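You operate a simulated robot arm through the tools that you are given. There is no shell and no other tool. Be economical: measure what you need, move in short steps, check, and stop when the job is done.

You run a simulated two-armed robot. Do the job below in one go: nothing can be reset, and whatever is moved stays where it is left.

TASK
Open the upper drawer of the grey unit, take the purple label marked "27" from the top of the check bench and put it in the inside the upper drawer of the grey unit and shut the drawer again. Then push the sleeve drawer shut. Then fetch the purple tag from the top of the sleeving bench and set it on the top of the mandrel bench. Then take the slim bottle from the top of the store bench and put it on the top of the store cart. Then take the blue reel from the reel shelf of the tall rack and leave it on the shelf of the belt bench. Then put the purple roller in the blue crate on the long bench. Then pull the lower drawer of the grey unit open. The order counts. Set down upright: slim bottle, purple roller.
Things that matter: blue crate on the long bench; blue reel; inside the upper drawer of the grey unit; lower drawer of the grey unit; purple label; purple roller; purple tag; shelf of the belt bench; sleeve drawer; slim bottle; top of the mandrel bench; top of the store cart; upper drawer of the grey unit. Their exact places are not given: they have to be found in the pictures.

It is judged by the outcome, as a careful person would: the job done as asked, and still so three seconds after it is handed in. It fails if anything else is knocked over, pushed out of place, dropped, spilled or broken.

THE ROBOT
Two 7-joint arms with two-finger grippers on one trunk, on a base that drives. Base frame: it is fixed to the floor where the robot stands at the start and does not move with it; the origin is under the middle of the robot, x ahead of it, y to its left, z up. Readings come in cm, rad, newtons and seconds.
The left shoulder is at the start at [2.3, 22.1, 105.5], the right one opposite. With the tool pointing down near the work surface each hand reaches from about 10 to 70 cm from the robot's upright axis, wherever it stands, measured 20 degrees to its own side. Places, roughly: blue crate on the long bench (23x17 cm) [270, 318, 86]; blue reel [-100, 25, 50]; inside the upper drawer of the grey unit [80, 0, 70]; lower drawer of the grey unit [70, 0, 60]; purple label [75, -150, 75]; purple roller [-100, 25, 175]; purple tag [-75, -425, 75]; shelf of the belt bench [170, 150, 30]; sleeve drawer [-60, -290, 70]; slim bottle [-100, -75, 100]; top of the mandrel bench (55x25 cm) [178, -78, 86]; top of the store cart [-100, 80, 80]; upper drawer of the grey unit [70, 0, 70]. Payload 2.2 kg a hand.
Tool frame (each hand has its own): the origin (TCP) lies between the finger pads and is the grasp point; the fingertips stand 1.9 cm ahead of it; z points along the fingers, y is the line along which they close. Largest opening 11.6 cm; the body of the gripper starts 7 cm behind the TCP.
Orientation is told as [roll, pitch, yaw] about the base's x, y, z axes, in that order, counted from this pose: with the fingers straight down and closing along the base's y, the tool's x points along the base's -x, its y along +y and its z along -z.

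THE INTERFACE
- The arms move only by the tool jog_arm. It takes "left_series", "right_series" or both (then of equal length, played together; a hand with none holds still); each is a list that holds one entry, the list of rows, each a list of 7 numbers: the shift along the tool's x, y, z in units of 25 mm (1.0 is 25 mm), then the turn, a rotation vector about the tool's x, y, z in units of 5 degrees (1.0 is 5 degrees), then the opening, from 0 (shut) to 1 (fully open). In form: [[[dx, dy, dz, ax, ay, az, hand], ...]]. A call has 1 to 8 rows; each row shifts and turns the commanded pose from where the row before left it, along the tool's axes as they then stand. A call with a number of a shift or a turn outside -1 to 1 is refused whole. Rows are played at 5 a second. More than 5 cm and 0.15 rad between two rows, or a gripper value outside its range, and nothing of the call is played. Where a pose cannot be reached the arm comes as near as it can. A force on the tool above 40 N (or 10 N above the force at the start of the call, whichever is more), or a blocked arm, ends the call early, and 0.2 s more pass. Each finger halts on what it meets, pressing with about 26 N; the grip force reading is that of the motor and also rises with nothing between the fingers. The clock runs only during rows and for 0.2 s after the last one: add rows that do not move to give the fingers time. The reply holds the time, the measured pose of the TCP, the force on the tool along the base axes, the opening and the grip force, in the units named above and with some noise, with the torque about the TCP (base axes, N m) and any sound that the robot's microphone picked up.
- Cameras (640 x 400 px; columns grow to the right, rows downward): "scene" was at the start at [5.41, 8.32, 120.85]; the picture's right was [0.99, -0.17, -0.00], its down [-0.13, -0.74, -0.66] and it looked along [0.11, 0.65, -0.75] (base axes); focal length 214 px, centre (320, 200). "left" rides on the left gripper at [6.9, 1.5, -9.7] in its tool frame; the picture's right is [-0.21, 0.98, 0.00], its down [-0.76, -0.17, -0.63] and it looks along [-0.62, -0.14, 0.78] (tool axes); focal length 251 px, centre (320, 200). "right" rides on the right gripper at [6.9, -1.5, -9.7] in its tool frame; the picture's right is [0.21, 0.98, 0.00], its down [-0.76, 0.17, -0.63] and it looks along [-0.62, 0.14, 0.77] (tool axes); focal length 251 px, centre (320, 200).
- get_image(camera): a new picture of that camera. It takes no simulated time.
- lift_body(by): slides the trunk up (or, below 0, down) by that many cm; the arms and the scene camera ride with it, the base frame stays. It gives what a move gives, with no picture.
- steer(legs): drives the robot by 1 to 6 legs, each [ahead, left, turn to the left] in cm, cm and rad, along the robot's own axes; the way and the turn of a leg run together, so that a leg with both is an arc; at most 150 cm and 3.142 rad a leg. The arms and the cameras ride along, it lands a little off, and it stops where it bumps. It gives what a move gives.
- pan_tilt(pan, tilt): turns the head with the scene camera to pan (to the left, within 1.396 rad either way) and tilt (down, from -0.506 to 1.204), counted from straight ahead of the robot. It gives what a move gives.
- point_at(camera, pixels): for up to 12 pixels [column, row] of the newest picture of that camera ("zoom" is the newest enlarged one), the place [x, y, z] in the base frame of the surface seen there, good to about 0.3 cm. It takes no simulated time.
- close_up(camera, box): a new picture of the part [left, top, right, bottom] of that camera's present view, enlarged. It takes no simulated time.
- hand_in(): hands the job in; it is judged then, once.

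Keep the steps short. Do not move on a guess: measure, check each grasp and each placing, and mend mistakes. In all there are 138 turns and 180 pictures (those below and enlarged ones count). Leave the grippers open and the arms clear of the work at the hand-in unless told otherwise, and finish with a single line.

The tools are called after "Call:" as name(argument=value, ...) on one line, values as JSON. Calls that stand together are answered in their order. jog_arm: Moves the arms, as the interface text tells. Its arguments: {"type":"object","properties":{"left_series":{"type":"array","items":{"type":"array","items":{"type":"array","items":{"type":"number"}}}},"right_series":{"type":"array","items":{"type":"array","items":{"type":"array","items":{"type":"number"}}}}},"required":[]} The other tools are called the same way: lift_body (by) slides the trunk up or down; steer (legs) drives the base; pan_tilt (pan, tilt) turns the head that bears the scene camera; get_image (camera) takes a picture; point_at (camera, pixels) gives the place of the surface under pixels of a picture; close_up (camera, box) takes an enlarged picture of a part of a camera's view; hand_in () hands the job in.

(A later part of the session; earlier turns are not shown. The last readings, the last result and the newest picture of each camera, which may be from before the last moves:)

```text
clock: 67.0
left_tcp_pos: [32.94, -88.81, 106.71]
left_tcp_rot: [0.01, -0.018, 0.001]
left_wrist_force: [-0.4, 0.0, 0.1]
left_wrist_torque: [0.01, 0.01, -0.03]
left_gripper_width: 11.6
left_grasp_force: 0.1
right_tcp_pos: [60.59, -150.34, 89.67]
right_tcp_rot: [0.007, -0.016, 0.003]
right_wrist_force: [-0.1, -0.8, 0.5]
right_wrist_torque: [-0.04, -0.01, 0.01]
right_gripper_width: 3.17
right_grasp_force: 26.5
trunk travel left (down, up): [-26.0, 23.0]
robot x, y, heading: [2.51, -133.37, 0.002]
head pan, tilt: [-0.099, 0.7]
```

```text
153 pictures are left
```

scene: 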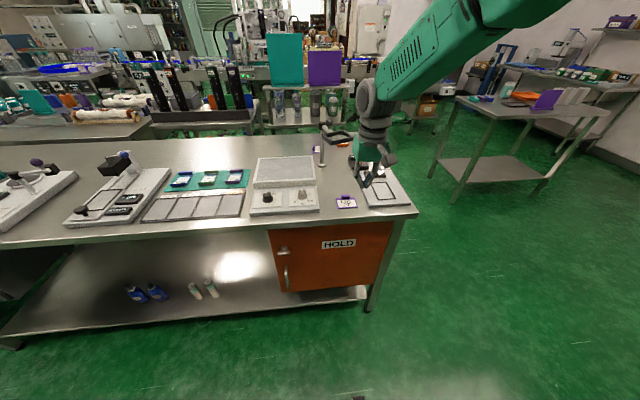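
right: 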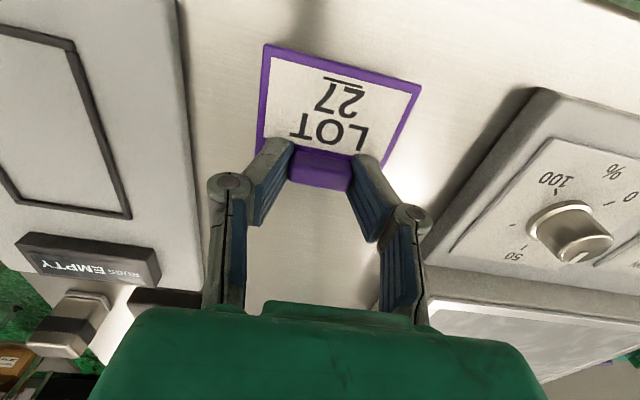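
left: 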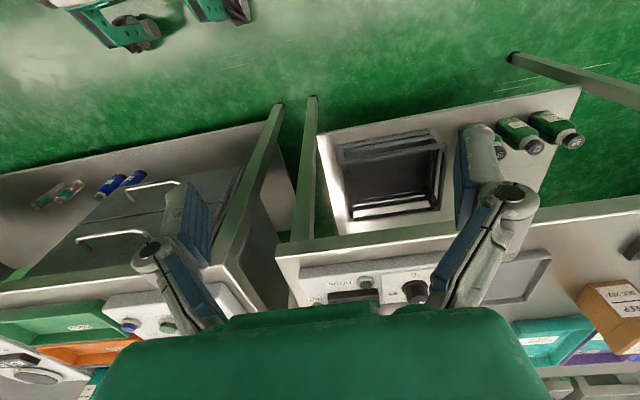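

Held this time (width 3.17, label stays with the hand). I lift on gently.

Call:
jog_arm(right_series=[[[0, 0, -0.2, 0, 0, 0, 0], [0, 0, -0.3, 0, 0, 0, 0], [0, 0, -0.4, 0, 0, 0, 0], [0, 0, -0.5, 0, 0, 0, 0], [0, 0, -0.5, 0, 0, 0, 0], [0, 0, -0.5, 0, 0, 0, 0], [0, 0, -0.4, 0, 0, 0, 0], [0, 0, -0.2, 0, 0, 0, 0]]])

Call:
steer(legs=[[-5, 0, 0]])

Call:
get_image(camera="right")

```text
clock: 68.8
left_tcp_pos: [32.85, -88.85, 106.73]
left_tcp_rot: [0.009, -0.019, 0.003]
left_wrist_force: [0.4, 0.4, -0.8]
left_wrist_torque: [0.01, 0.0, 0.04]
left_gripper_width: 11.58
left_grasp_force: 0.2
right_tcp_pos: [60.43, -150.47, 97.16]
right_tcp_rot: [0.008, -0.014, 0.003]
right_wrist_force: [-0.6, 0.5, -0.6]
right_wrist_torque: [-0.04, 0.03, 0.02]
right_gripper_width: 3.2
right_grasp_force: 26.4
trunk travel left (down, up): [-26.0, 23.0]
robot x, y, heading: [2.3, -133.4, 0.001]
head pan, tilt: [-0.099, 0.7]
```

```text
clock: 69.8
left_tcp_pos: [28.09, -88.81, 106.69]
left_tcp_rot: [0.009, -0.017, 0.002]
left_wrist_force: [-0.1, -0.2, 0.4]
left_wrist_torque: [0.0, -0.01, -0.02]
left_gripper_width: 11.6
left_grasp_force: 0.0
right_tcp_pos: [55.55, -150.46, 97.09]
right_tcp_rot: [0.008, -0.017, 0.005]
right_wrist_force: [0.4, 0.9, 0.3]
right_wrist_torque: [0.01, -0.01, -0.01]
right_gripper_width: 3.17
right_grasp_force: 26.5
trunk travel left (down, up): [-26.0, 23.0]
robot x, y, heading: [-2.37, -133.31, 0.001]
head pan, tilt: [-0.099, 0.7]
```

```text
152 pictures are left
```

right: 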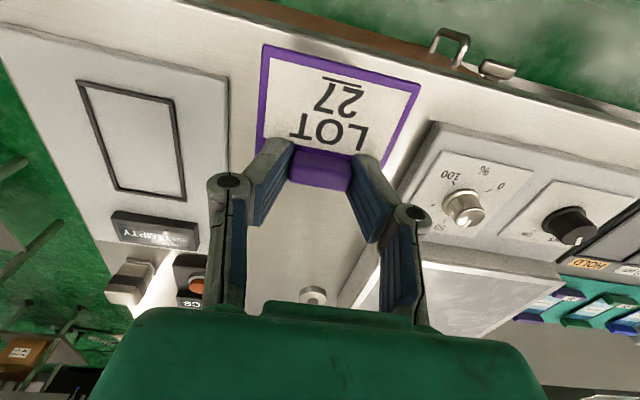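

Held well. I drive over to the drawer.

Call:
steer(legs=[[-25, 0, 0], [0, 149, 0]])

Call:
get_image(camera="right")

Call:
pan_tilt(pan=-0.2, tilt=0.8)

Call:
close_up(camera="scene", box=[220, 60, 460, 210])

```text
clock: 78.7
left_tcp_pos: [1.95, 64.3, 107.02]
left_tcp_rot: [0.008, -0.02, 0.007]
left_wrist_force: [0.2, 1.7, 0.6]
left_wrist_torque: [0.01, 0.04, -0.02]
left_gripper_width: 11.61
left_grasp_force: 0.0
right_tcp_pos: [29.86, 2.78, 97.45]
right_tcp_rot: [0.009, -0.02, 0.009]
right_wrist_force: [-0.7, -0.4, -0.5]
right_wrist_torque: [0.01, -0.01, -0.02]
right_gripper_width: 3.18
right_grasp_force: 26.1
trunk travel left (down, up): [-26.0, 23.0]
robot x, y, heading: [-28.19, 19.27, 0.007]
head pan, tilt: [-0.099, 0.7]
```

```text
151 pictures are left
```

right: 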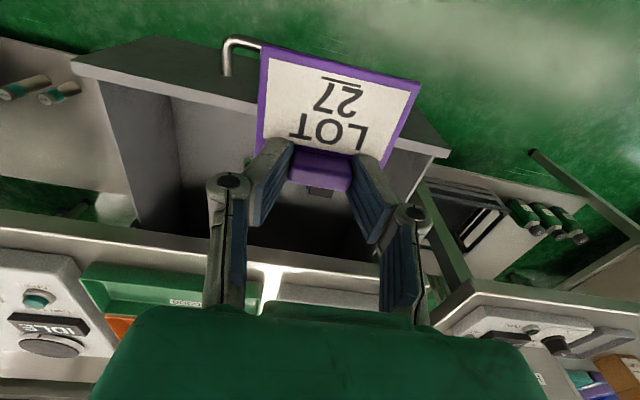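

```text
clock: 79.4
left_tcp_pos: [1.8, 64.29, 106.93]
left_tcp_rot: [0.008, -0.024, 0.008]
left_wrist_force: [-0.5, -0.3, 0.1]
left_wrist_torque: [0.0, 0.0, 0.04]
left_gripper_width: 11.58
left_grasp_force: 0.1
right_tcp_pos: [29.56, 2.82, 97.51]
right_tcp_rot: [0.006, -0.021, 0.008]
right_wrist_force: [0.7, 0.9, -0.4]
right_wrist_torque: [0.0, 0.02, -0.01]
right_gripper_width: 3.16
right_grasp_force: 25.8
trunk travel left (down, up): [-26.0, 23.0]
robot x, y, heading: [-28.2, 19.41, 0.009]
head pan, tilt: [-0.201, 0.799]
```

```text
2.67 times, centred on (340, 135) of scene
```

zoom: 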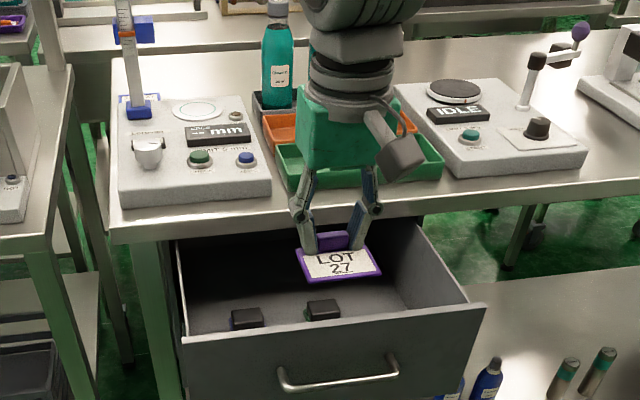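

The drawer holds two small dark blocks at front-left. I measure the free floor at the right.

Call:
point_at(camera="zoom", pixels=[[247, 318], [323, 308], [400, 290], [370, 300], [465, 300], [185, 335], [425, 225], [180, 255], [410, 270], [330, 345], [310, 325]])

```text
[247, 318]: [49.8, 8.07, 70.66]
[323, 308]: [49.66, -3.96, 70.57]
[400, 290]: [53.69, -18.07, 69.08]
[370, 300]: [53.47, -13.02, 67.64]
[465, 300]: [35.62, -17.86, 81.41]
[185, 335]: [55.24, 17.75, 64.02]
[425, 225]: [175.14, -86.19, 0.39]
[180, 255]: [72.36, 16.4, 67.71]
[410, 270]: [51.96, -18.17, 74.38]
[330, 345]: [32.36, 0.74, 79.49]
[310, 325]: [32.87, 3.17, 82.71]
```

Drawer spans y −18…17, floor z ≈67.6; blocks sit at x≈50, y 8 and −4. I place at (45, −9). Drive over, then lower.

Call:
steer(legs=[[15, -11.5, 0]])

Call:
lift_body(by=-12)

Call:
get_image(camera="scene")

Call:
get_image(camera="right")

```text
clock: 80.9
left_tcp_pos: [16.98, 53.11, 106.91]
left_tcp_rot: [0.008, -0.023, 0.008]
left_wrist_force: [0.1, 0.3, 0.6]
left_wrist_torque: [0.02, -0.01, -0.02]
left_gripper_width: 11.59
left_grasp_force: 0.0
right_tcp_pos: [44.92, -8.39, 97.52]
right_tcp_rot: [0.007, -0.023, 0.009]
right_wrist_force: [0.4, -0.5, 0.0]
right_wrist_torque: [0.01, -0.04, 0.05]
right_gripper_width: 3.14
right_grasp_force: 26.0
trunk travel left (down, up): [-26.0, 23.0]
robot x, y, heading: [-12.95, 8.49, 0.011]
head pan, tilt: [-0.201, 0.799]
```

```text
clock: 82.4
left_tcp_pos: [16.66, 53.27, 95.02]
left_tcp_rot: [0.008, -0.026, 0.007]
left_wrist_force: [-0.1, 1.6, 1.0]
left_wrist_torque: [-0.02, 0.02, 0.04]
left_gripper_width: 11.61
left_grasp_force: 0.1
right_tcp_pos: [44.58, -8.2, 85.66]
right_tcp_rot: [0.008, -0.025, 0.01]
right_wrist_force: [0.1, 0.1, 0.1]
right_wrist_torque: [-0.07, 0.01, -0.05]
right_gripper_width: 3.15
right_grasp_force: 25.6
trunk travel left (down, up): [-14.0, 35.0]
robot x, y, heading: [-12.66, 8.58, 0.008]
head pan, tilt: [-0.201, 0.799]
```

```text
149 pictures are left
```

scene: 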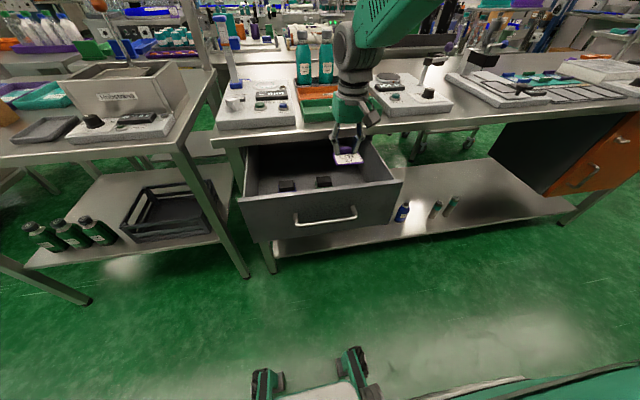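

```text
148 pictures are left
```

right: 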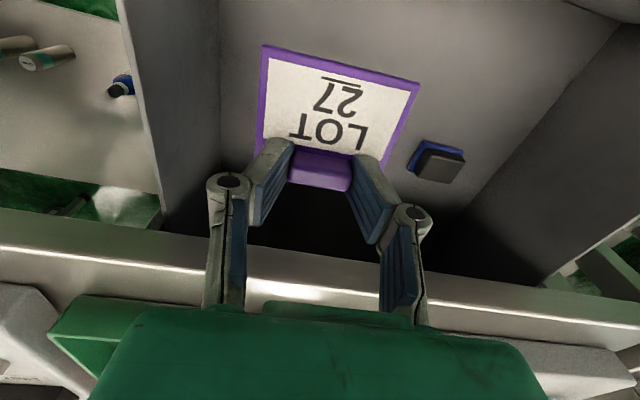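

Call:
point_at(camera="right", pixels=[[437, 165], [415, 150], [232, 130], [450, 100], [205, 130], [260, 20], [410, 175], [430, 255]])

```text
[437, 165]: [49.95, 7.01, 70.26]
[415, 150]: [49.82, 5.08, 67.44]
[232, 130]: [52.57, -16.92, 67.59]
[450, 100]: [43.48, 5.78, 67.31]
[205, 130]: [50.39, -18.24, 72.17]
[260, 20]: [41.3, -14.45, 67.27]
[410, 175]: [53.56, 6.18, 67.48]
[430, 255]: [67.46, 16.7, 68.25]
```

Floor is z 67.4; the spot is free. I lower 15.4 cm, then release.

Call:
jog_arm(right_series=[[[0, 0, 0.9, 0, 0, 0, 0], [0, 0, 0.9, 0, 0, 0, 0], [0, 0, 0.9, 0, 0, 0, 0], [0, 0, 0.9, 0, 0, 0, 0], [0, 0, 0.9, 0, 0, 0, 0], [0, 0, 0.9, 0, 0, 0, 0], [0, 0, 0.6, 0, 0, 0, 0], [0, 0, 0.2, 0, 0, 0, 0]]])

Call:
get_image(camera="right")

```text
clock: 84.2
left_tcp_pos: [16.75, 52.87, 95.11]
left_tcp_rot: [0.012, -0.025, 0.007]
left_wrist_force: [0.3, 0.9, -1.0]
left_wrist_torque: [0.02, 0.01, 0.01]
left_gripper_width: 11.6
left_grasp_force: 0.0
right_tcp_pos: [44.91, -8.49, 70.15]
right_tcp_rot: [0.011, -0.024, 0.01]
right_wrist_force: [0.4, 0.3, 0.0]
right_wrist_torque: [-0.03, 0.02, 0.02]
right_gripper_width: 3.17
right_grasp_force: 25.9
trunk travel left (down, up): [-14.0, 35.0]
robot x, y, heading: [-12.6, 8.27, 0.012]
head pan, tilt: [-0.201, 0.799]
```

```text
147 pictures are left
```

right: 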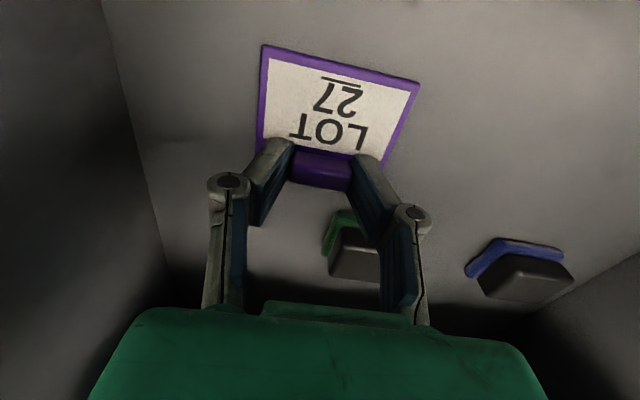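

Just about resting. I lower 0.4 cm more, open a little, and rise.

Call:
jog_arm(right_series=[[[0, 0, 0.1, 0, 0, 0, 0], [0, 0, 0.06, 0, 0, 0, 0], [0, 0, 0, 0, 0, 0, 0.4], [0, 0, 0, 0, 0, 0, 0.4], [0, 0, -0.3, 0, 0, 0, 0.4], [0, 0, -0.5, 0, 0, 0, 0.4], [0, 0, -1, 0, 0, 0, 0.4], [0, 0, -1, 0, 0, 0, 0.4]]])

Call:
lift_body(by=15)

Call:
get_image(camera="right")

```text
clock: 86.0
left_tcp_pos: [16.62, 52.84, 95.19]
left_tcp_rot: [0.012, -0.026, 0.008]
left_wrist_force: [-0.5, 0.1, -0.4]
left_wrist_torque: [-0.02, -0.02, -0.01]
left_gripper_width: 11.58
left_grasp_force: 0.1
right_tcp_pos: [44.81, -8.6, 76.63]
right_tcp_rot: [0.011, -0.022, 0.01]
right_wrist_force: [0.2, -0.2, 0.7]
right_wrist_torque: [0.0, 0.0, -0.02]
right_gripper_width: 4.68
right_grasp_force: 0.1
trunk travel left (down, up): [-14.0, 35.0]
robot x, y, heading: [-12.78, 8.33, 0.01]
head pan, tilt: [-0.201, 0.799]
```

```text
clock: 87.8
left_tcp_pos: [16.82, 52.88, 110.11]
left_tcp_rot: [0.013, -0.025, 0.007]
left_wrist_force: [0.8, 0.4, 0.0]
left_wrist_torque: [-0.02, -0.01, 0.01]
left_gripper_width: 11.56
left_grasp_force: 0.0
right_tcp_pos: [44.88, -8.63, 91.51]
right_tcp_rot: [0.012, -0.023, 0.009]
right_wrist_force: [0.7, 0.0, 0.7]
right_wrist_torque: [0.0, 0.01, 0.02]
right_gripper_width: 4.61
right_grasp_force: 0.1
trunk travel left (down, up): [-29.0, 20.0]
robot x, y, heading: [-12.92, 8.39, 0.009]
head pan, tilt: [-0.201, 0.799]
```

```text
146 pictures are left
```

right: 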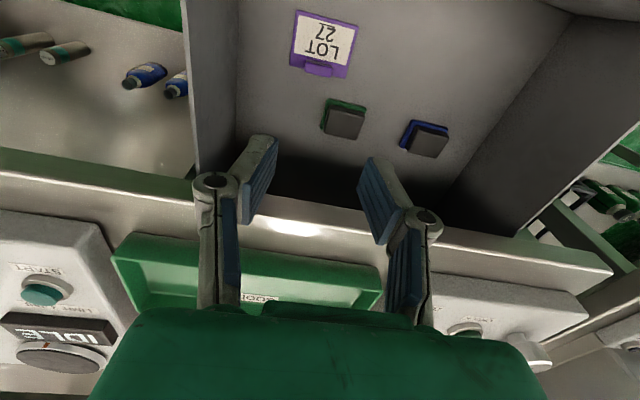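

The label lies in the drawer. Next I close the drawer: back off, lower, push the handle with shut fingers. First, measure the bench edge and tray near the path.

Call:
point_at(camera="right", pixels=[[250, 245], [150, 245], [380, 265], [230, 200], [280, 205], [320, 70]])

Call:
steer(legs=[[-27, 7, 0]])

Call:
lift_body(by=-14)

Call:
jog_arm(right_series=[[[0, 0, 0, 0, 0, 0, 0], [0, 0, 0, 0, 0, 0, 0], [0, 0, 0, 0, 0, 0, 0]]])

Call:
get_image(camera="right")

```text
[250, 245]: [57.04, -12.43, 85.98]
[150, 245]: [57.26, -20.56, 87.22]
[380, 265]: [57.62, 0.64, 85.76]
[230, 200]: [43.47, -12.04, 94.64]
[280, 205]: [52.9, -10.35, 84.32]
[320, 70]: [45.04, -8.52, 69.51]
```

```text
clock: 89.7
left_tcp_pos: [-9.69, 59.24, 110.22]
left_tcp_rot: [0.015, -0.024, 0.005]
left_wrist_force: [0.1, 0.3, 0.1]
left_wrist_torque: [-0.02, 0.01, 0.02]
left_gripper_width: 11.61
left_grasp_force: 0.0
right_tcp_pos: [18.33, -2.24, 91.5]
right_tcp_rot: [0.013, -0.024, 0.008]
right_wrist_force: [-0.7, -0.2, 0.2]
right_wrist_torque: [0.02, 0.0, -0.02]
right_gripper_width: 4.66
right_grasp_force: 0.1
trunk travel left (down, up): [-29.0, 20.0]
robot x, y, heading: [-39.03, 15.09, 0.011]
head pan, tilt: [-0.201, 0.799]
```

```text
clock: 91.4
left_tcp_pos: [-10.02, 59.5, 96.09]
left_tcp_rot: [0.012, -0.026, 0.004]
left_wrist_force: [0.1, -0.1, -0.3]
left_wrist_torque: [-0.05, 0.0, -0.01]
left_gripper_width: 11.64
left_grasp_force: 0.2
right_tcp_pos: [18.17, -2.05, 77.7]
right_tcp_rot: [0.012, -0.024, 0.007]
right_wrist_force: [0.1, 0.5, 0.1]
right_wrist_torque: [0.0, 0.02, -0.02]
right_gripper_width: 4.61
right_grasp_force: 0.1
trunk travel left (down, up): [-15.0, 34.0]
robot x, y, heading: [-39.22, 15.4, 0.01]
head pan, tilt: [-0.201, 0.799]
```

```text
clock: 92.2
left_tcp_pos: [-10.02, 59.44, 96.23]
left_tcp_rot: [0.011, -0.027, 0.006]
left_wrist_force: [0.1, -0.3, -0.3]
left_wrist_torque: [0.04, -0.02, 0.03]
left_gripper_width: 11.59
left_grasp_force: 0.0
right_tcp_pos: [18.11, -1.94, 77.79]
right_tcp_rot: [0.011, -0.026, 0.007]
right_wrist_force: [-0.5, -0.1, 0.5]
right_wrist_torque: [-0.01, 0.01, -0.05]
right_gripper_width: 0.01
right_grasp_force: 25.9
trunk travel left (down, up): [-15.0, 34.0]
robot x, y, heading: [-39.2, 15.01, 0.005]
head pan, tilt: [-0.201, 0.799]
```

```text
145 pictures are left
```

right: 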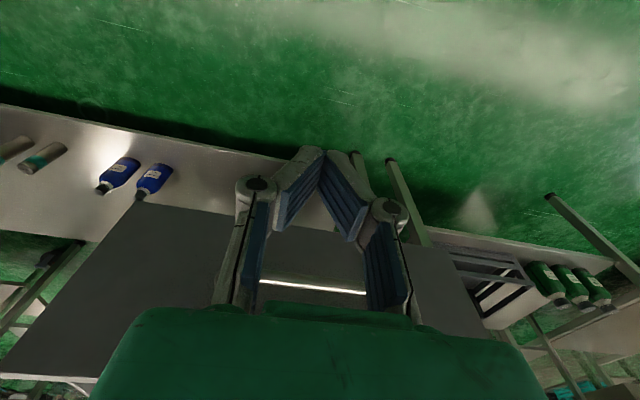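

The handle is right ahead. I drive 29 cm ahead to push, then finish with the arm.

Call:
steer(legs=[[29, 0, 0]])

Call:
get_image(camera="scene")

```text
clock: 94.2
left_tcp_pos: [19.36, 59.49, 96.19]
left_tcp_rot: [0.014, -0.028, 0.002]
left_wrist_force: [0.2, -0.2, 0.4]
left_wrist_torque: [0.0, 0.03, 0.01]
left_gripper_width: 11.59
left_grasp_force: 0.1
right_tcp_pos: [47.27, -2.05, 77.74]
right_tcp_rot: [0.011, -0.026, 0.004]
right_wrist_force: [0.1, 0.0, 0.2]
right_wrist_torque: [0.0, 0.02, -0.04]
right_gripper_width: 0.0
right_grasp_force: 28.5
trunk travel left (down, up): [-15.0, 34.0]
robot x, y, heading: [-10.09, 15.39, 0.003]
head pan, tilt: [-0.201, 0.799]
```

```text
144 pictures are left
```

scene: 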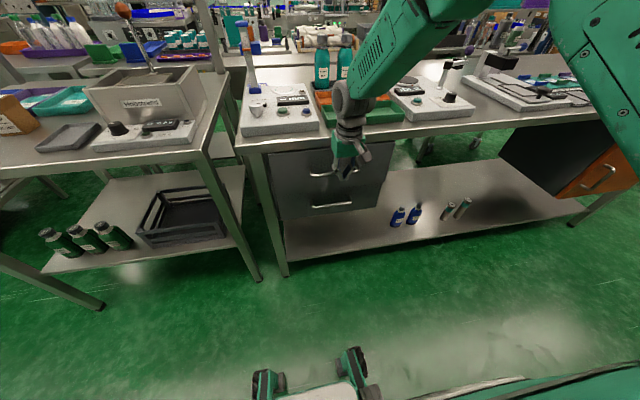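

Nearly shut. I push the last centimetres with the arm, force-limited.

Call:
jog_arm(right_series=[[[-0.4, 0, 0, 0, 0, 0, 0], [-0.4, 0, 0, 0, 0, 0, 0], [-0.3, 0, 0, 0, 0, 0, 0], [-0.2, 0, 0, 0, 0, 0, 0], [0, 0, 0, 0, 0, 0, 0]]])

Call:
close_up(camera="scene", box=[230, 120, 430, 245])

Call:
point_at(camera="zoom", pixels=[[270, 172], [300, 160], [260, 265], [170, 170], [180, 230]])

```text
clock: 95.4
left_tcp_pos: [18.76, 59.51, 96.24]
left_tcp_rot: [0.014, -0.027, 0.001]
left_wrist_force: [0.7, 0.7, 0.2]
left_wrist_torque: [0.0, 0.02, 0.01]
left_gripper_width: 11.6
left_grasp_force: 0.1
right_tcp_pos: [49.79, -2.07, 77.85]
right_tcp_rot: [0.011, -0.022, 0.005]
right_wrist_force: [-30.9, -2.2, 3.6]
right_wrist_torque: [-0.05, 0.48, -0.14]
right_gripper_width: 0.61
right_grasp_force: 28.6
trunk travel left (down, up): [-15.0, 34.0]
robot x, y, heading: [-10.14, 15.43, 0.003]
head pan, tilt: [-0.201, 0.799]
```

```text
3.20 times, centred on (330, 182) of scene
```

zoom: 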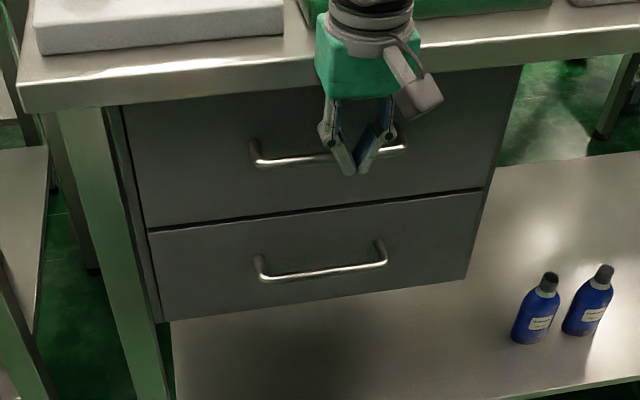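

```text
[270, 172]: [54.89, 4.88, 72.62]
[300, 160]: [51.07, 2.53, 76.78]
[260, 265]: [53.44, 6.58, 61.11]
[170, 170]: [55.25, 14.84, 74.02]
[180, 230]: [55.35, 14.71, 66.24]
```

The drawer is shut (front flush at x≈55, stop felt at 31 N). I back off, raise, and drive toward the sleeve area.

Call:
steer(legs=[[-14, 0, 0], [0, -150, 0], [0, -50, 0]])

Call:
lift_body(by=15)

Call:
pan_tilt(pan=-1.3, tilt=0.4)

Call:
get_image(camera="scene")

```text
clock: 106.2
left_tcp_pos: [6.79, -137.45, 95.81]
left_tcp_rot: [0.007, -0.018, 0.017]
left_wrist_force: [-0.2, -0.5, -1.3]
left_wrist_torque: [-0.03, -0.01, 0.0]
left_gripper_width: 11.58
left_grasp_force: 0.1
right_tcp_pos: [38.88, -198.43, 78.02]
right_tcp_rot: [0.007, -0.028, 0.019]
right_wrist_force: [0.8, 0.3, -0.3]
right_wrist_torque: [-0.05, -0.03, -0.04]
right_gripper_width: 0.02
right_grasp_force: 28.2
trunk travel left (down, up): [-15.0, 34.0]
robot x, y, heading: [-21.54, -182.48, 0.017]
head pan, tilt: [-0.201, 0.799]
```

```text
clock: 108.0
left_tcp_pos: [6.52, -138.15, 110.89]
left_tcp_rot: [0.018, -0.005, 0.019]
left_wrist_force: [-0.5, 0.2, -0.1]
left_wrist_torque: [0.02, 0.03, 0.0]
left_gripper_width: 11.6
left_grasp_force: 0.0
right_tcp_pos: [38.7, -199.13, 93.03]
right_tcp_rot: [0.015, -0.031, 0.019]
right_wrist_force: [0.1, -0.4, 1.0]
right_wrist_torque: [0.01, 0.01, 0.01]
right_gripper_width: 0.01
right_grasp_force: 27.6
trunk travel left (down, up): [-30.0, 19.0]
robot x, y, heading: [-21.72, -182.78, 0.015]
head pan, tilt: [-0.201, 0.799]
```

```text
clock: 109.3
left_tcp_pos: [6.55, -138.3, 111.13]
left_tcp_rot: [0.017, -0.012, 0.02]
left_wrist_force: [0.6, 0.2, 0.1]
left_wrist_torque: [-0.01, 0.01, -0.01]
left_gripper_width: 11.62
left_grasp_force: 0.0
right_tcp_pos: [38.82, -199.25, 93.02]
right_tcp_rot: [0.015, -0.031, 0.02]
right_wrist_force: [1.0, 0.6, 0.6]
right_wrist_torque: [0.0, 0.0, 0.0]
right_gripper_width: 0.02
right_grasp_force: 28.6
trunk travel left (down, up): [-30.0, 19.0]
robot x, y, heading: [-21.42, -182.55, 0.021]
head pan, tilt: [-1.3, 0.4]
```

```text
142 pictures are left
```

scene: 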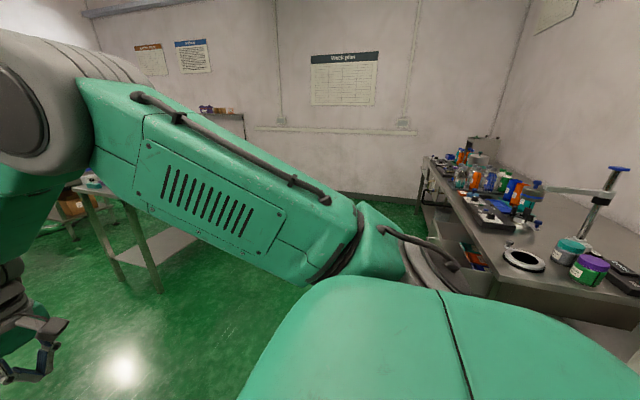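

An open drawer shows at (465,255) under a bench at right. I measure that bench.

Call:
point_at(camera="scene", pixels=[[466, 255], [480, 262], [440, 245], [490, 250], [540, 300], [440, 185], [470, 215], [625, 310], [455, 165], [515, 260], [590, 265], [600, 205]])

Call:
close_up(camera="scene", box=[400, 130, 640, 330])

```text
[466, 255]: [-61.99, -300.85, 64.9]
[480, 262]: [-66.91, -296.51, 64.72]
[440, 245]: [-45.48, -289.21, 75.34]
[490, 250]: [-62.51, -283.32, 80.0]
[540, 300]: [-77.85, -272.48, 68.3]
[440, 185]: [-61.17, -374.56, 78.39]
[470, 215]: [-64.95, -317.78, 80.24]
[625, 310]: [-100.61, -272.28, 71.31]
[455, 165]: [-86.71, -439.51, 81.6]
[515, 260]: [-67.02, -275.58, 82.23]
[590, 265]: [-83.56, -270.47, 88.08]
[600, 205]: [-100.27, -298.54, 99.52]
```

```text
2.00 times, centred on (520, 230) of scene
```

zoom: 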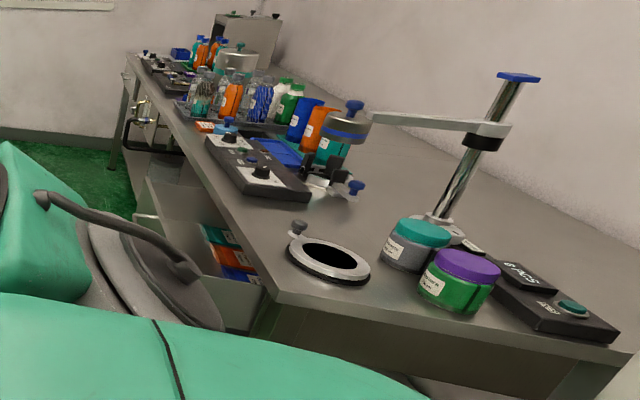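

Bench top z 80, front edge x≈−62, drawer front about x −45, y −289. I look at the free floor ahead-right before turning.

Call:
pan_tilt(pan=-0.5, tilt=0.5)

Call:
get_image(camera="scene")

```text
clock: 110.4
left_tcp_pos: [6.56, -137.89, 110.91]
left_tcp_rot: [0.015, -0.01, 0.017]
left_wrist_force: [0.5, 0.0, -0.6]
left_wrist_torque: [-0.05, 0.03, 0.02]
left_gripper_width: 11.6
left_grasp_force: 0.1
right_tcp_pos: [38.56, -198.77, 93.16]
right_tcp_rot: [0.013, -0.033, 0.02]
right_wrist_force: [0.2, 0.2, -0.4]
right_wrist_torque: [-0.01, 0.01, -0.01]
right_gripper_width: 0.01
right_grasp_force: 28.2
trunk travel left (down, up): [-30.0, 19.0]
robot x, y, heading: [-21.88, -182.43, 0.019]
head pan, tilt: [-0.499, 0.499]
```

```text
140 pictures are left
```

scene: 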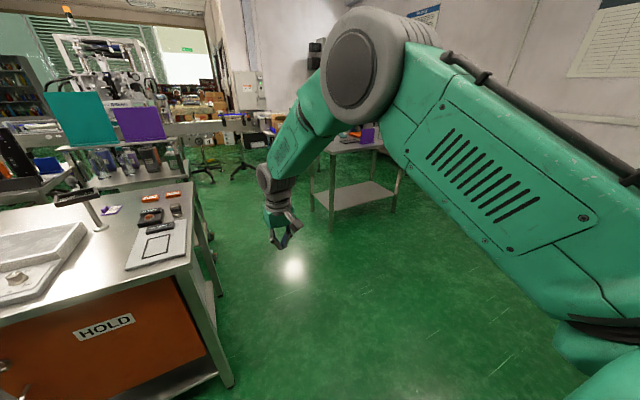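

Free floor there. I drive ahead-right, then turn round to face the sleeving bench.

Call:
steer(legs=[[57, -80, 0], [0, -40, 0], [0, 0, 3.12]])

Call:
pan_tilt(pan=0, tilt=0.6)

Call:
get_image(camera="scene")

```text
clock: 125.1
left_tcp_pos: [9.82, -346.7, 110.94]
left_tcp_rot: [0.015, -0.008, -3.095]
left_wrist_force: [-0.1, 0.1, 0.4]
left_wrist_torque: [0.03, 0.01, 0.04]
left_gripper_width: 11.61
left_grasp_force: 0.1
right_tcp_pos: [-24.22, -286.69, 93.1]
right_tcp_rot: [0.016, -0.03, -3.093]
right_wrist_force: [-0.1, -0.6, 0.3]
right_wrist_torque: [-0.02, 0.04, 0.0]
right_gripper_width: 0.0
right_grasp_force: 28.2
trunk travel left (down, up): [-30.0, 19.0]
robot x, y, heading: [36.73, -301.55, -3.102]
head pan, tilt: [-0.499, 0.499]
```

```text
clock: 126.0
left_tcp_pos: [10.06, -346.69, 110.94]
left_tcp_rot: [0.015, -0.007, -3.096]
left_wrist_force: [0.3, 0.0, -0.5]
left_wrist_torque: [-0.01, -0.03, 0.02]
left_gripper_width: 11.62
left_grasp_force: 0.1
right_tcp_pos: [-23.84, -286.63, 93.21]
right_tcp_rot: [0.016, -0.034, -3.091]
right_wrist_force: [-0.6, 0.5, -0.5]
right_wrist_torque: [0.01, -0.01, 0.01]
right_gripper_width: 0.01
right_grasp_force: 28.8
trunk travel left (down, up): [-30.0, 19.0]
robot x, y, heading: [36.51, -301.71, -3.094]
head pan, tilt: [0.0, 0.6]
```

```text
139 pictures are left
```

scene: 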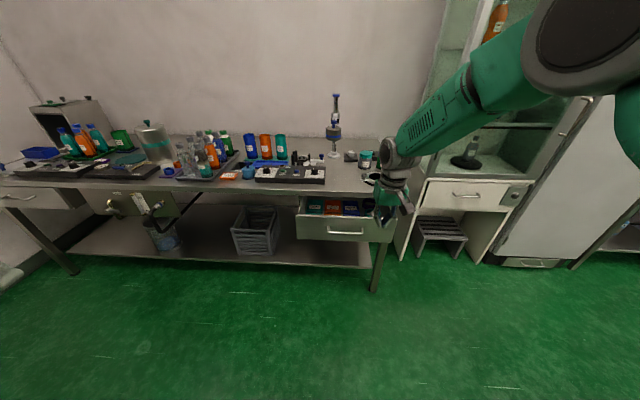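

The sleeve drawer's handle is at (345,232). I measure.

Call:
point_at(camera="scene", pixels=[[345, 233], [330, 232], [362, 233], [310, 225], [380, 225], [345, 222], [310, 190], [160, 198], [120, 210], [340, 190], [45, 195]])

Call:
close_up(camera="scene", box=[270, 150, 430, 250])

Call:
close_up(camera="scene", box=[0, 90, 250, 230])

```text
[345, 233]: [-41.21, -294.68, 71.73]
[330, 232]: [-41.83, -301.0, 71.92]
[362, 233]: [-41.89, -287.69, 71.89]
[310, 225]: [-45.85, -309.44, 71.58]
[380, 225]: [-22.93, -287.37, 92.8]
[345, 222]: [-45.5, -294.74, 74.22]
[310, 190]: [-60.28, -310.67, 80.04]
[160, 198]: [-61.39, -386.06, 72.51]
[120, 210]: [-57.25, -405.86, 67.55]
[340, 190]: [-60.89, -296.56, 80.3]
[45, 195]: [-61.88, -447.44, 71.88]
```

```text
4.00 times, centred on (350, 200) of scene
```

zoom: 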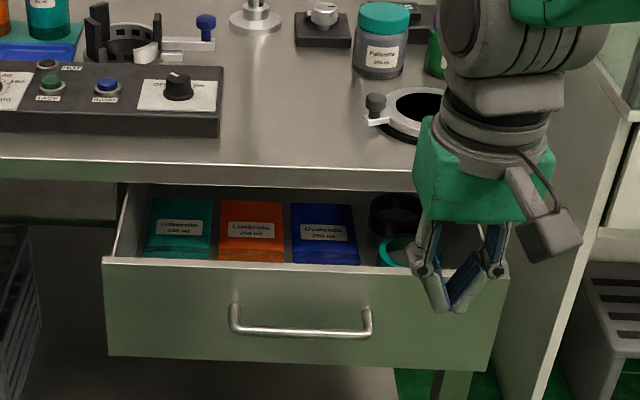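

```text
2.56 times, centred on (125, 160) of scene
```

zoom: 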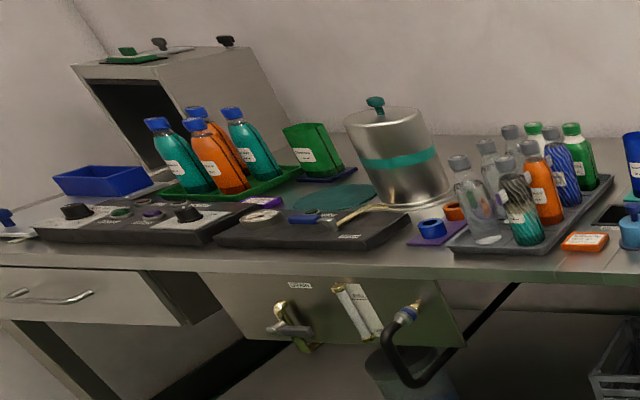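

Handle x −41.3, y −294.7, z 71.8. I align the closed right hand in front of it.

Call:
steer(legs=[[0, 11, -0.047]])

Call:
lift_body(by=-20.5)

Call:
get_image(camera="scene")

```text
clock: 127.2
left_tcp_pos: [8.12, -351.13, 112.39]
left_tcp_rot: [0.056, -0.001, 3.14]
left_wrist_force: [-0.8, 1.2, 1.0]
left_wrist_torque: [-0.03, -0.04, -0.02]
left_gripper_width: 11.58
left_grasp_force: 0.1
right_tcp_pos: [-23.19, -290.19, 92.4]
right_tcp_rot: [0.054, -0.03, 3.137]
right_wrist_force: [0.2, 2.5, -0.5]
right_wrist_torque: [-0.25, -0.02, -0.01]
right_gripper_width: 0.0
right_grasp_force: 28.4
trunk travel left (down, up): [-30.0, 19.0]
robot x, y, heading: [36.79, -311.59, -3.14]
head pan, tilt: [0.0, 0.6]
```

```text
clock: 129.4
left_tcp_pos: [8.74, -355.66, 89.57]
left_tcp_rot: [0.016, 0.02, 3.14]
left_wrist_force: [1.2, -0.2, 0.5]
left_wrist_torque: [0.0, -0.03, -0.01]
left_gripper_width: 11.6
left_grasp_force: 0.0
right_tcp_pos: [-22.72, -294.03, 72.97]
right_tcp_rot: [0.011, -0.035, 3.141]
right_wrist_force: [-0.6, 0.3, -0.8]
right_wrist_torque: [0.05, 0.0, -0.02]
right_gripper_width: 0.0
right_grasp_force: 28.3
trunk travel left (down, up): [-9.5, 39.5]
robot x, y, heading: [36.98, -311.43, -3.141]
head pan, tilt: [0.0, 0.6]
```

```text
136 pictures are left
```

scene: 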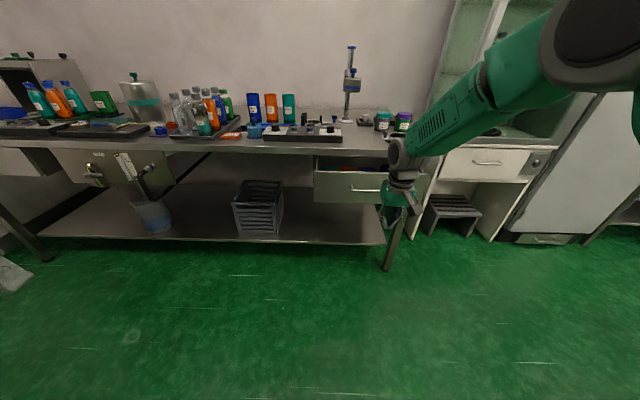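

Aligned. I lower 0.7 cm and drive ahead 30 cm pushing the drawer.

Call:
jog_arm(right_series=[[[0, 0, 0.3, 0, 0, 0, 0], [0, 0, 0, 0, 0, 0, 0]]])

Call:
steer(legs=[[29, 0, 0]])

Call:
get_image(camera="scene")

```text
clock: 130.2
left_tcp_pos: [9.05, -356.19, 89.71]
left_tcp_rot: [0.014, 0.017, -3.138]
left_wrist_force: [0.2, -0.1, 0.8]
left_wrist_torque: [0.01, 0.0, 0.02]
left_gripper_width: 11.59
left_grasp_force: 0.0
right_tcp_pos: [-22.52, -294.55, 72.45]
right_tcp_rot: [0.016, -0.039, -3.141]
right_wrist_force: [0.5, -0.1, 0.4]
right_wrist_torque: [-0.04, -0.03, 0.01]
right_gripper_width: 0.01
right_grasp_force: 27.9
trunk travel left (down, up): [-9.5, 39.5]
robot x, y, heading: [36.78, -312.23, -3.14]
head pan, tilt: [0.0, 0.6]
stopped in row 2 (right hand): the arm was blocked; the commanded pose is now the measured one
```

```text
clock: 132.2
left_tcp_pos: [-20.73, -356.24, 90.2]
left_tcp_rot: [0.013, -0.002, -3.14]
left_wrist_force: [-0.4, 0.0, -0.5]
left_wrist_torque: [0.03, -0.03, 0.0]
left_gripper_width: 11.6
left_grasp_force: 0.1
right_tcp_pos: [-52.15, -294.71, 72.22]
right_tcp_rot: [0.014, -0.037, -3.139]
right_wrist_force: [0.0, 0.3, 0.3]
right_wrist_torque: [0.02, -0.02, -0.01]
right_gripper_width: 0.0
right_grasp_force: 28.2
trunk travel left (down, up): [-9.5, 39.5]
robot x, y, heading: [7.7, -312.19, -3.134]
head pan, tilt: [0.0, 0.6]
```

```text
135 pictures are left
```

scene: 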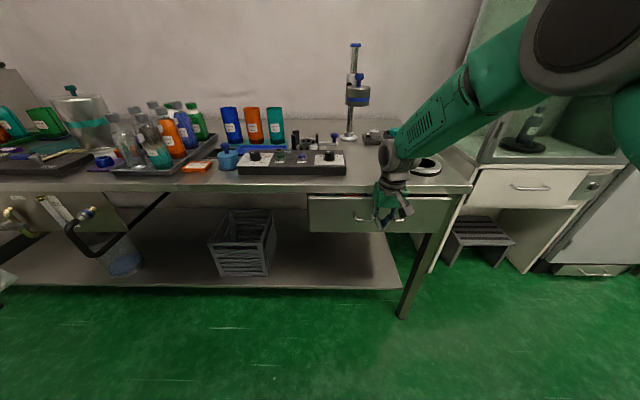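

Almost shut. I push on with the arm until the stop is felt.

Call:
jog_arm(right_series=[[[-0.4, 0, 0, 0, 0, 0, 0], [-0.4, 0, 0, 0, 0, 0, 0], [-0.4, 0, 0, 0, 0, 0, 0], [-0.4, 0, 0, 0, 0, 0, 0], [-0.4, 0, 0, 0, 0, 0, 0], [-0.3, 0, 0, 0, 0, 0, 0]]])

Call:
close_up(camera="scene", box=[290, 130, 490, 255])

Call:
point_at(camera="zoom", pixels=[[120, 250], [200, 250], [450, 250], [120, 190], [230, 270]])

```text
clock: 133.2
left_tcp_pos: [-20.23, -357.36, 89.57]
left_tcp_rot: [0.001, 0.003, 3.141]
left_wrist_force: [-1.0, 1.0, -0.4]
left_wrist_torque: [0.02, -0.02, 0.01]
left_gripper_width: 11.59
left_grasp_force: 0.1
right_tcp_pos: [-54.51, -295.21, 72.44]
right_tcp_rot: [-0.008, -0.015, 3.142]
right_wrist_force: [6.8, 3.2, 1.4]
right_wrist_torque: [0.08, -0.04, -0.14]
right_gripper_width: 0.0
right_grasp_force: 28.4
trunk travel left (down, up): [-9.5, 39.5]
robot x, y, heading: [6.91, -312.6, 3.14]
head pan, tilt: [0.0, 0.6]
stopped in row 4 (right hand): the force on the tool passed its limit at 47 N (the readings are from after the stop); the commanded pose is now the measured one
```

```text
3.20 times, centred on (390, 192) of scene
```

zoom: 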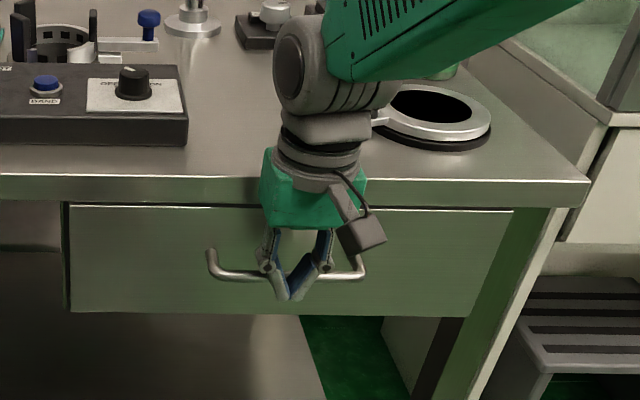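

```text
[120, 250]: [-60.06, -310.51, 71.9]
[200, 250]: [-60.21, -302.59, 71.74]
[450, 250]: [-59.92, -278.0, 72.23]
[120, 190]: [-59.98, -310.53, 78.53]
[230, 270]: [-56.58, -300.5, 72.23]
```

Front now at x −60.1, flush with the bench edge; stop felt at 47 N. I push once more slowly to confirm it's the end stop.

Call:
jog_arm(right_series=[[[-0.1, 0, 0, 0, 0, 0, 0], [-0.1, 0, 0, 0, 0, 0, 0], [-0.1, 0, 0, 0, 0, 0, 0], [-0.1, 0, 0, 0, 0, 0, 0], [-0.1, 0, 0, 0, 0, 0, 0], [-0.1, 0, 0, 0, 0, 0, 0], [0, 0, 0, 0, 0, 0, 0]]])

Call:
get_image(camera="scene")

Call:
point_at(camera="scene", pixels=[[327, 208], [352, 208], [430, 208], [40, 215], [327, 188], [60, 230]])

```text
clock: 133.9
left_tcp_pos: [-20.11, -356.8, 89.76]
left_tcp_rot: [0.006, 0.006, 3.14]
left_wrist_force: [-0.2, -0.3, -0.2]
left_wrist_torque: [0.04, -0.04, 0.02]
left_gripper_width: 11.63
left_grasp_force: 0.0
right_tcp_pos: [-54.56, -294.62, 72.3]
right_tcp_rot: [-0.002, -0.002, 3.138]
right_wrist_force: [9.3, 0.9, 2.3]
right_wrist_torque: [0.12, -0.03, -0.1]
right_gripper_width: 0.0
right_grasp_force: 28.7
trunk travel left (down, up): [-9.5, 39.5]
robot x, y, heading: [7.39, -312.14, 3.139]
head pan, tilt: [0.0, 0.6]
stopped in row 3 (right hand): the force on the tool passed its limit at 42 N (the readings are from after the stop); the commanded pose is now the measured one
```

```text
133 pictures are left
```

scene: 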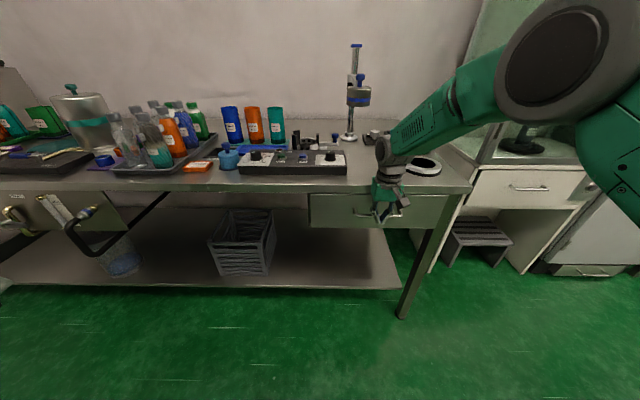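

```text
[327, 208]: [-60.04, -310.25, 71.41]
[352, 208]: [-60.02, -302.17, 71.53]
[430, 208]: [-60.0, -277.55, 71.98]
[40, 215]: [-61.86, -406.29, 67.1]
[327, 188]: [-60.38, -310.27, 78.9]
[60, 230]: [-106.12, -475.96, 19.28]
```

It's at its stop (42 N, no motion). I back off, raise and move along to the purple tag.

Call:
steer(legs=[[-15, 0, 0], [0, 105, 0]])

Call:
lift_body(by=25)

Call:
pan_tilt(pan=0, tilt=0.65)

Call:
get_image(camera="scene")

```text
clock: 140.3
left_tcp_pos: [-4.57, -460.65, 89.84]
left_tcp_rot: [0.008, 0.007, -3.137]
left_wrist_force: [-1.0, 0.3, -0.3]
left_wrist_torque: [0.01, -0.01, 0.0]
left_gripper_width: 11.59
left_grasp_force: 0.1
right_tcp_pos: [-39.61, -398.73, 72.22]
right_tcp_rot: [-0.001, -0.006, -3.139]
right_wrist_force: [0.0, -0.3, 0.3]
right_wrist_torque: [0.02, 0.02, -0.03]
right_gripper_width: 0.02
right_grasp_force: 28.8
trunk travel left (down, up): [-9.5, 39.5]
robot x, y, heading: [22.31, -416.15, -3.138]
head pan, tilt: [0.0, 0.6]
```

```text
clock: 142.8
left_tcp_pos: [-4.3, -460.78, 114.77]
left_tcp_rot: [0.006, 0.014, -3.136]
left_wrist_force: [0.9, -0.1, 0.5]
left_wrist_torque: [0.02, -0.01, 0.01]
left_gripper_width: 11.6
left_grasp_force: 0.0
right_tcp_pos: [-39.45, -398.98, 97.49]
right_tcp_rot: [-0.001, -0.01, -3.138]
right_wrist_force: [0.5, 0.6, 0.1]
right_wrist_torque: [0.0, 0.0, -0.03]
right_gripper_width: 0.0
right_grasp_force: 28.5
trunk travel left (down, up): [-34.5, 14.5]
robot x, y, heading: [22.99, -415.93, -3.139]
head pan, tilt: [0.0, 0.6]
```

```text
clock: 143.5
left_tcp_pos: [-4.33, -460.81, 114.62]
left_tcp_rot: [0.007, 0.013, -3.135]
left_wrist_force: [0.7, -0.3, 0.5]
left_wrist_torque: [0.01, 0.0, 0.02]
left_gripper_width: 11.61
left_grasp_force: 0.1
right_tcp_pos: [-39.37, -398.84, 97.37]
right_tcp_rot: [-0.001, -0.01, -3.138]
right_wrist_force: [-0.1, 0.0, -1.0]
right_wrist_torque: [-0.01, -0.01, 0.04]
right_gripper_width: 0.0
right_grasp_force: 28.8
trunk travel left (down, up): [-34.5, 14.5]
robot x, y, heading: [22.28, -416.5, -3.14]
head pan, tilt: [0.0, 0.649]
```

```text
132 pictures are left
```

scene: 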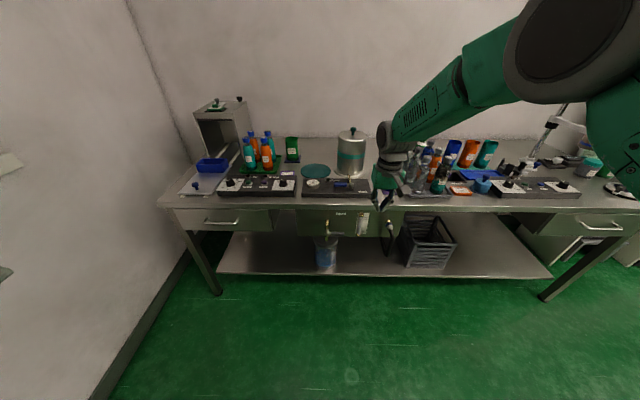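

Call:
close_up(camera="scene", box=[210, 140, 450, 220])

Call:
close_up(camera="scene", box=[260, 155, 360, 205])

Call:
get_image(camera="right")

```text
2.67 times, centred on (330, 180) of scene
```

zoom: 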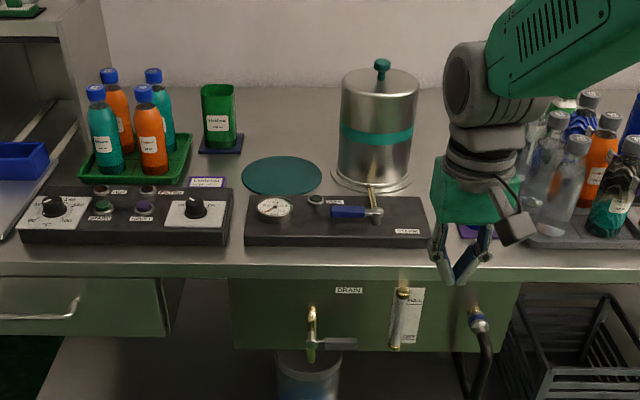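

```text
6.40 times, centred on (310, 180) of scene
```

zoom: 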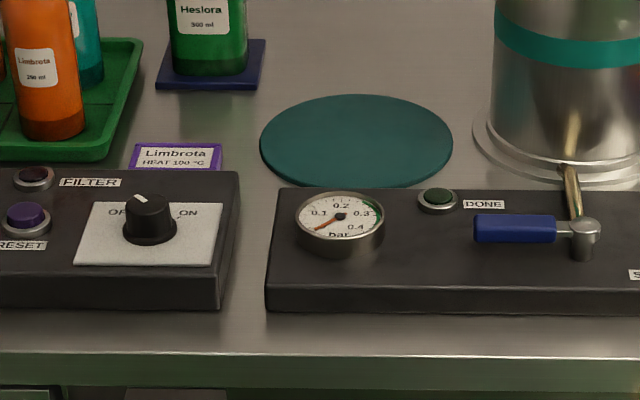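

```text
129 pictures are left
```

right: 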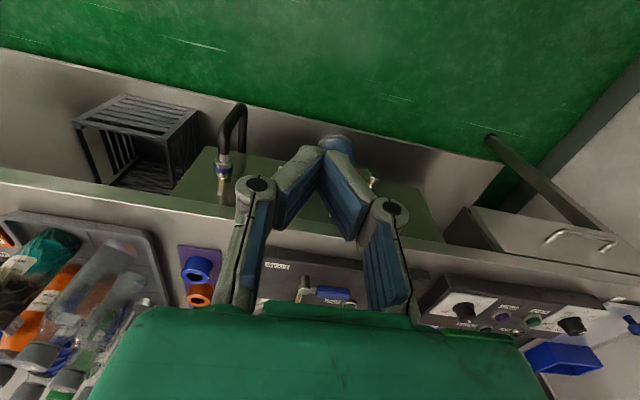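

The purple tag ("Limbrota HEAT…") is at zoom pixel (178,157), behind the black panel. I measure.

Call:
point_at(camera="scene", pixels=[[288, 179], [282, 180], [294, 180], [288, 178], [285, 185], [280, 170], [292, 195], [275, 178], [315, 172]])

Call:
steer(legs=[[0, 33, 0]])

Call:
get_image(camera="right")

```text
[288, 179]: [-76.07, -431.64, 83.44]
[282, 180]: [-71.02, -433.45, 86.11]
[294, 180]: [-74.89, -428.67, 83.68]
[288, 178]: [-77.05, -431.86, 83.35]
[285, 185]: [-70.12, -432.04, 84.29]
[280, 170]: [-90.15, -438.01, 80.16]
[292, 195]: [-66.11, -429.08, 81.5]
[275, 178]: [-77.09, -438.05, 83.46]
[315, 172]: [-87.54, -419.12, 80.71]
```

```text
clock: 145.6
left_tcp_pos: [-3.88, -490.73, 115.44]
left_tcp_rot: [0.028, 0.012, -3.133]
left_wrist_force: [-0.3, 0.3, 0.2]
left_wrist_torque: [-0.05, -0.01, -0.04]
left_gripper_width: 11.57
left_grasp_force: 0.2
right_tcp_pos: [-39.07, -429.11, 97.08]
right_tcp_rot: [0.018, -0.008, -3.137]
right_wrist_force: [0.1, 0.3, -0.1]
right_wrist_torque: [-0.05, 0.02, -0.01]
right_gripper_width: 0.0
right_grasp_force: 28.4
trunk travel left (down, up): [-34.5, 14.5]
robot x, y, heading: [22.47, -448.01, -3.127]
head pan, tilt: [0.0, 0.649]
```

```text
128 pictures are left
```

right: 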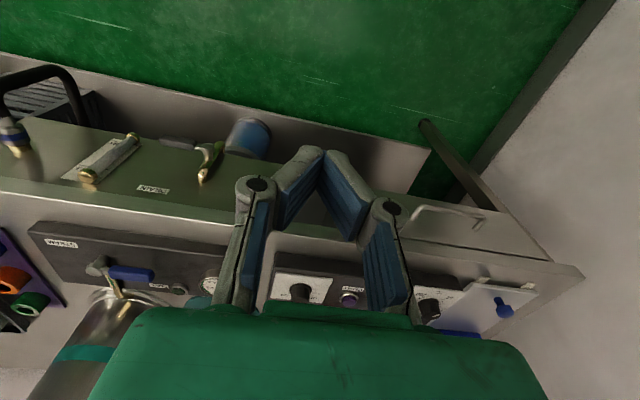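

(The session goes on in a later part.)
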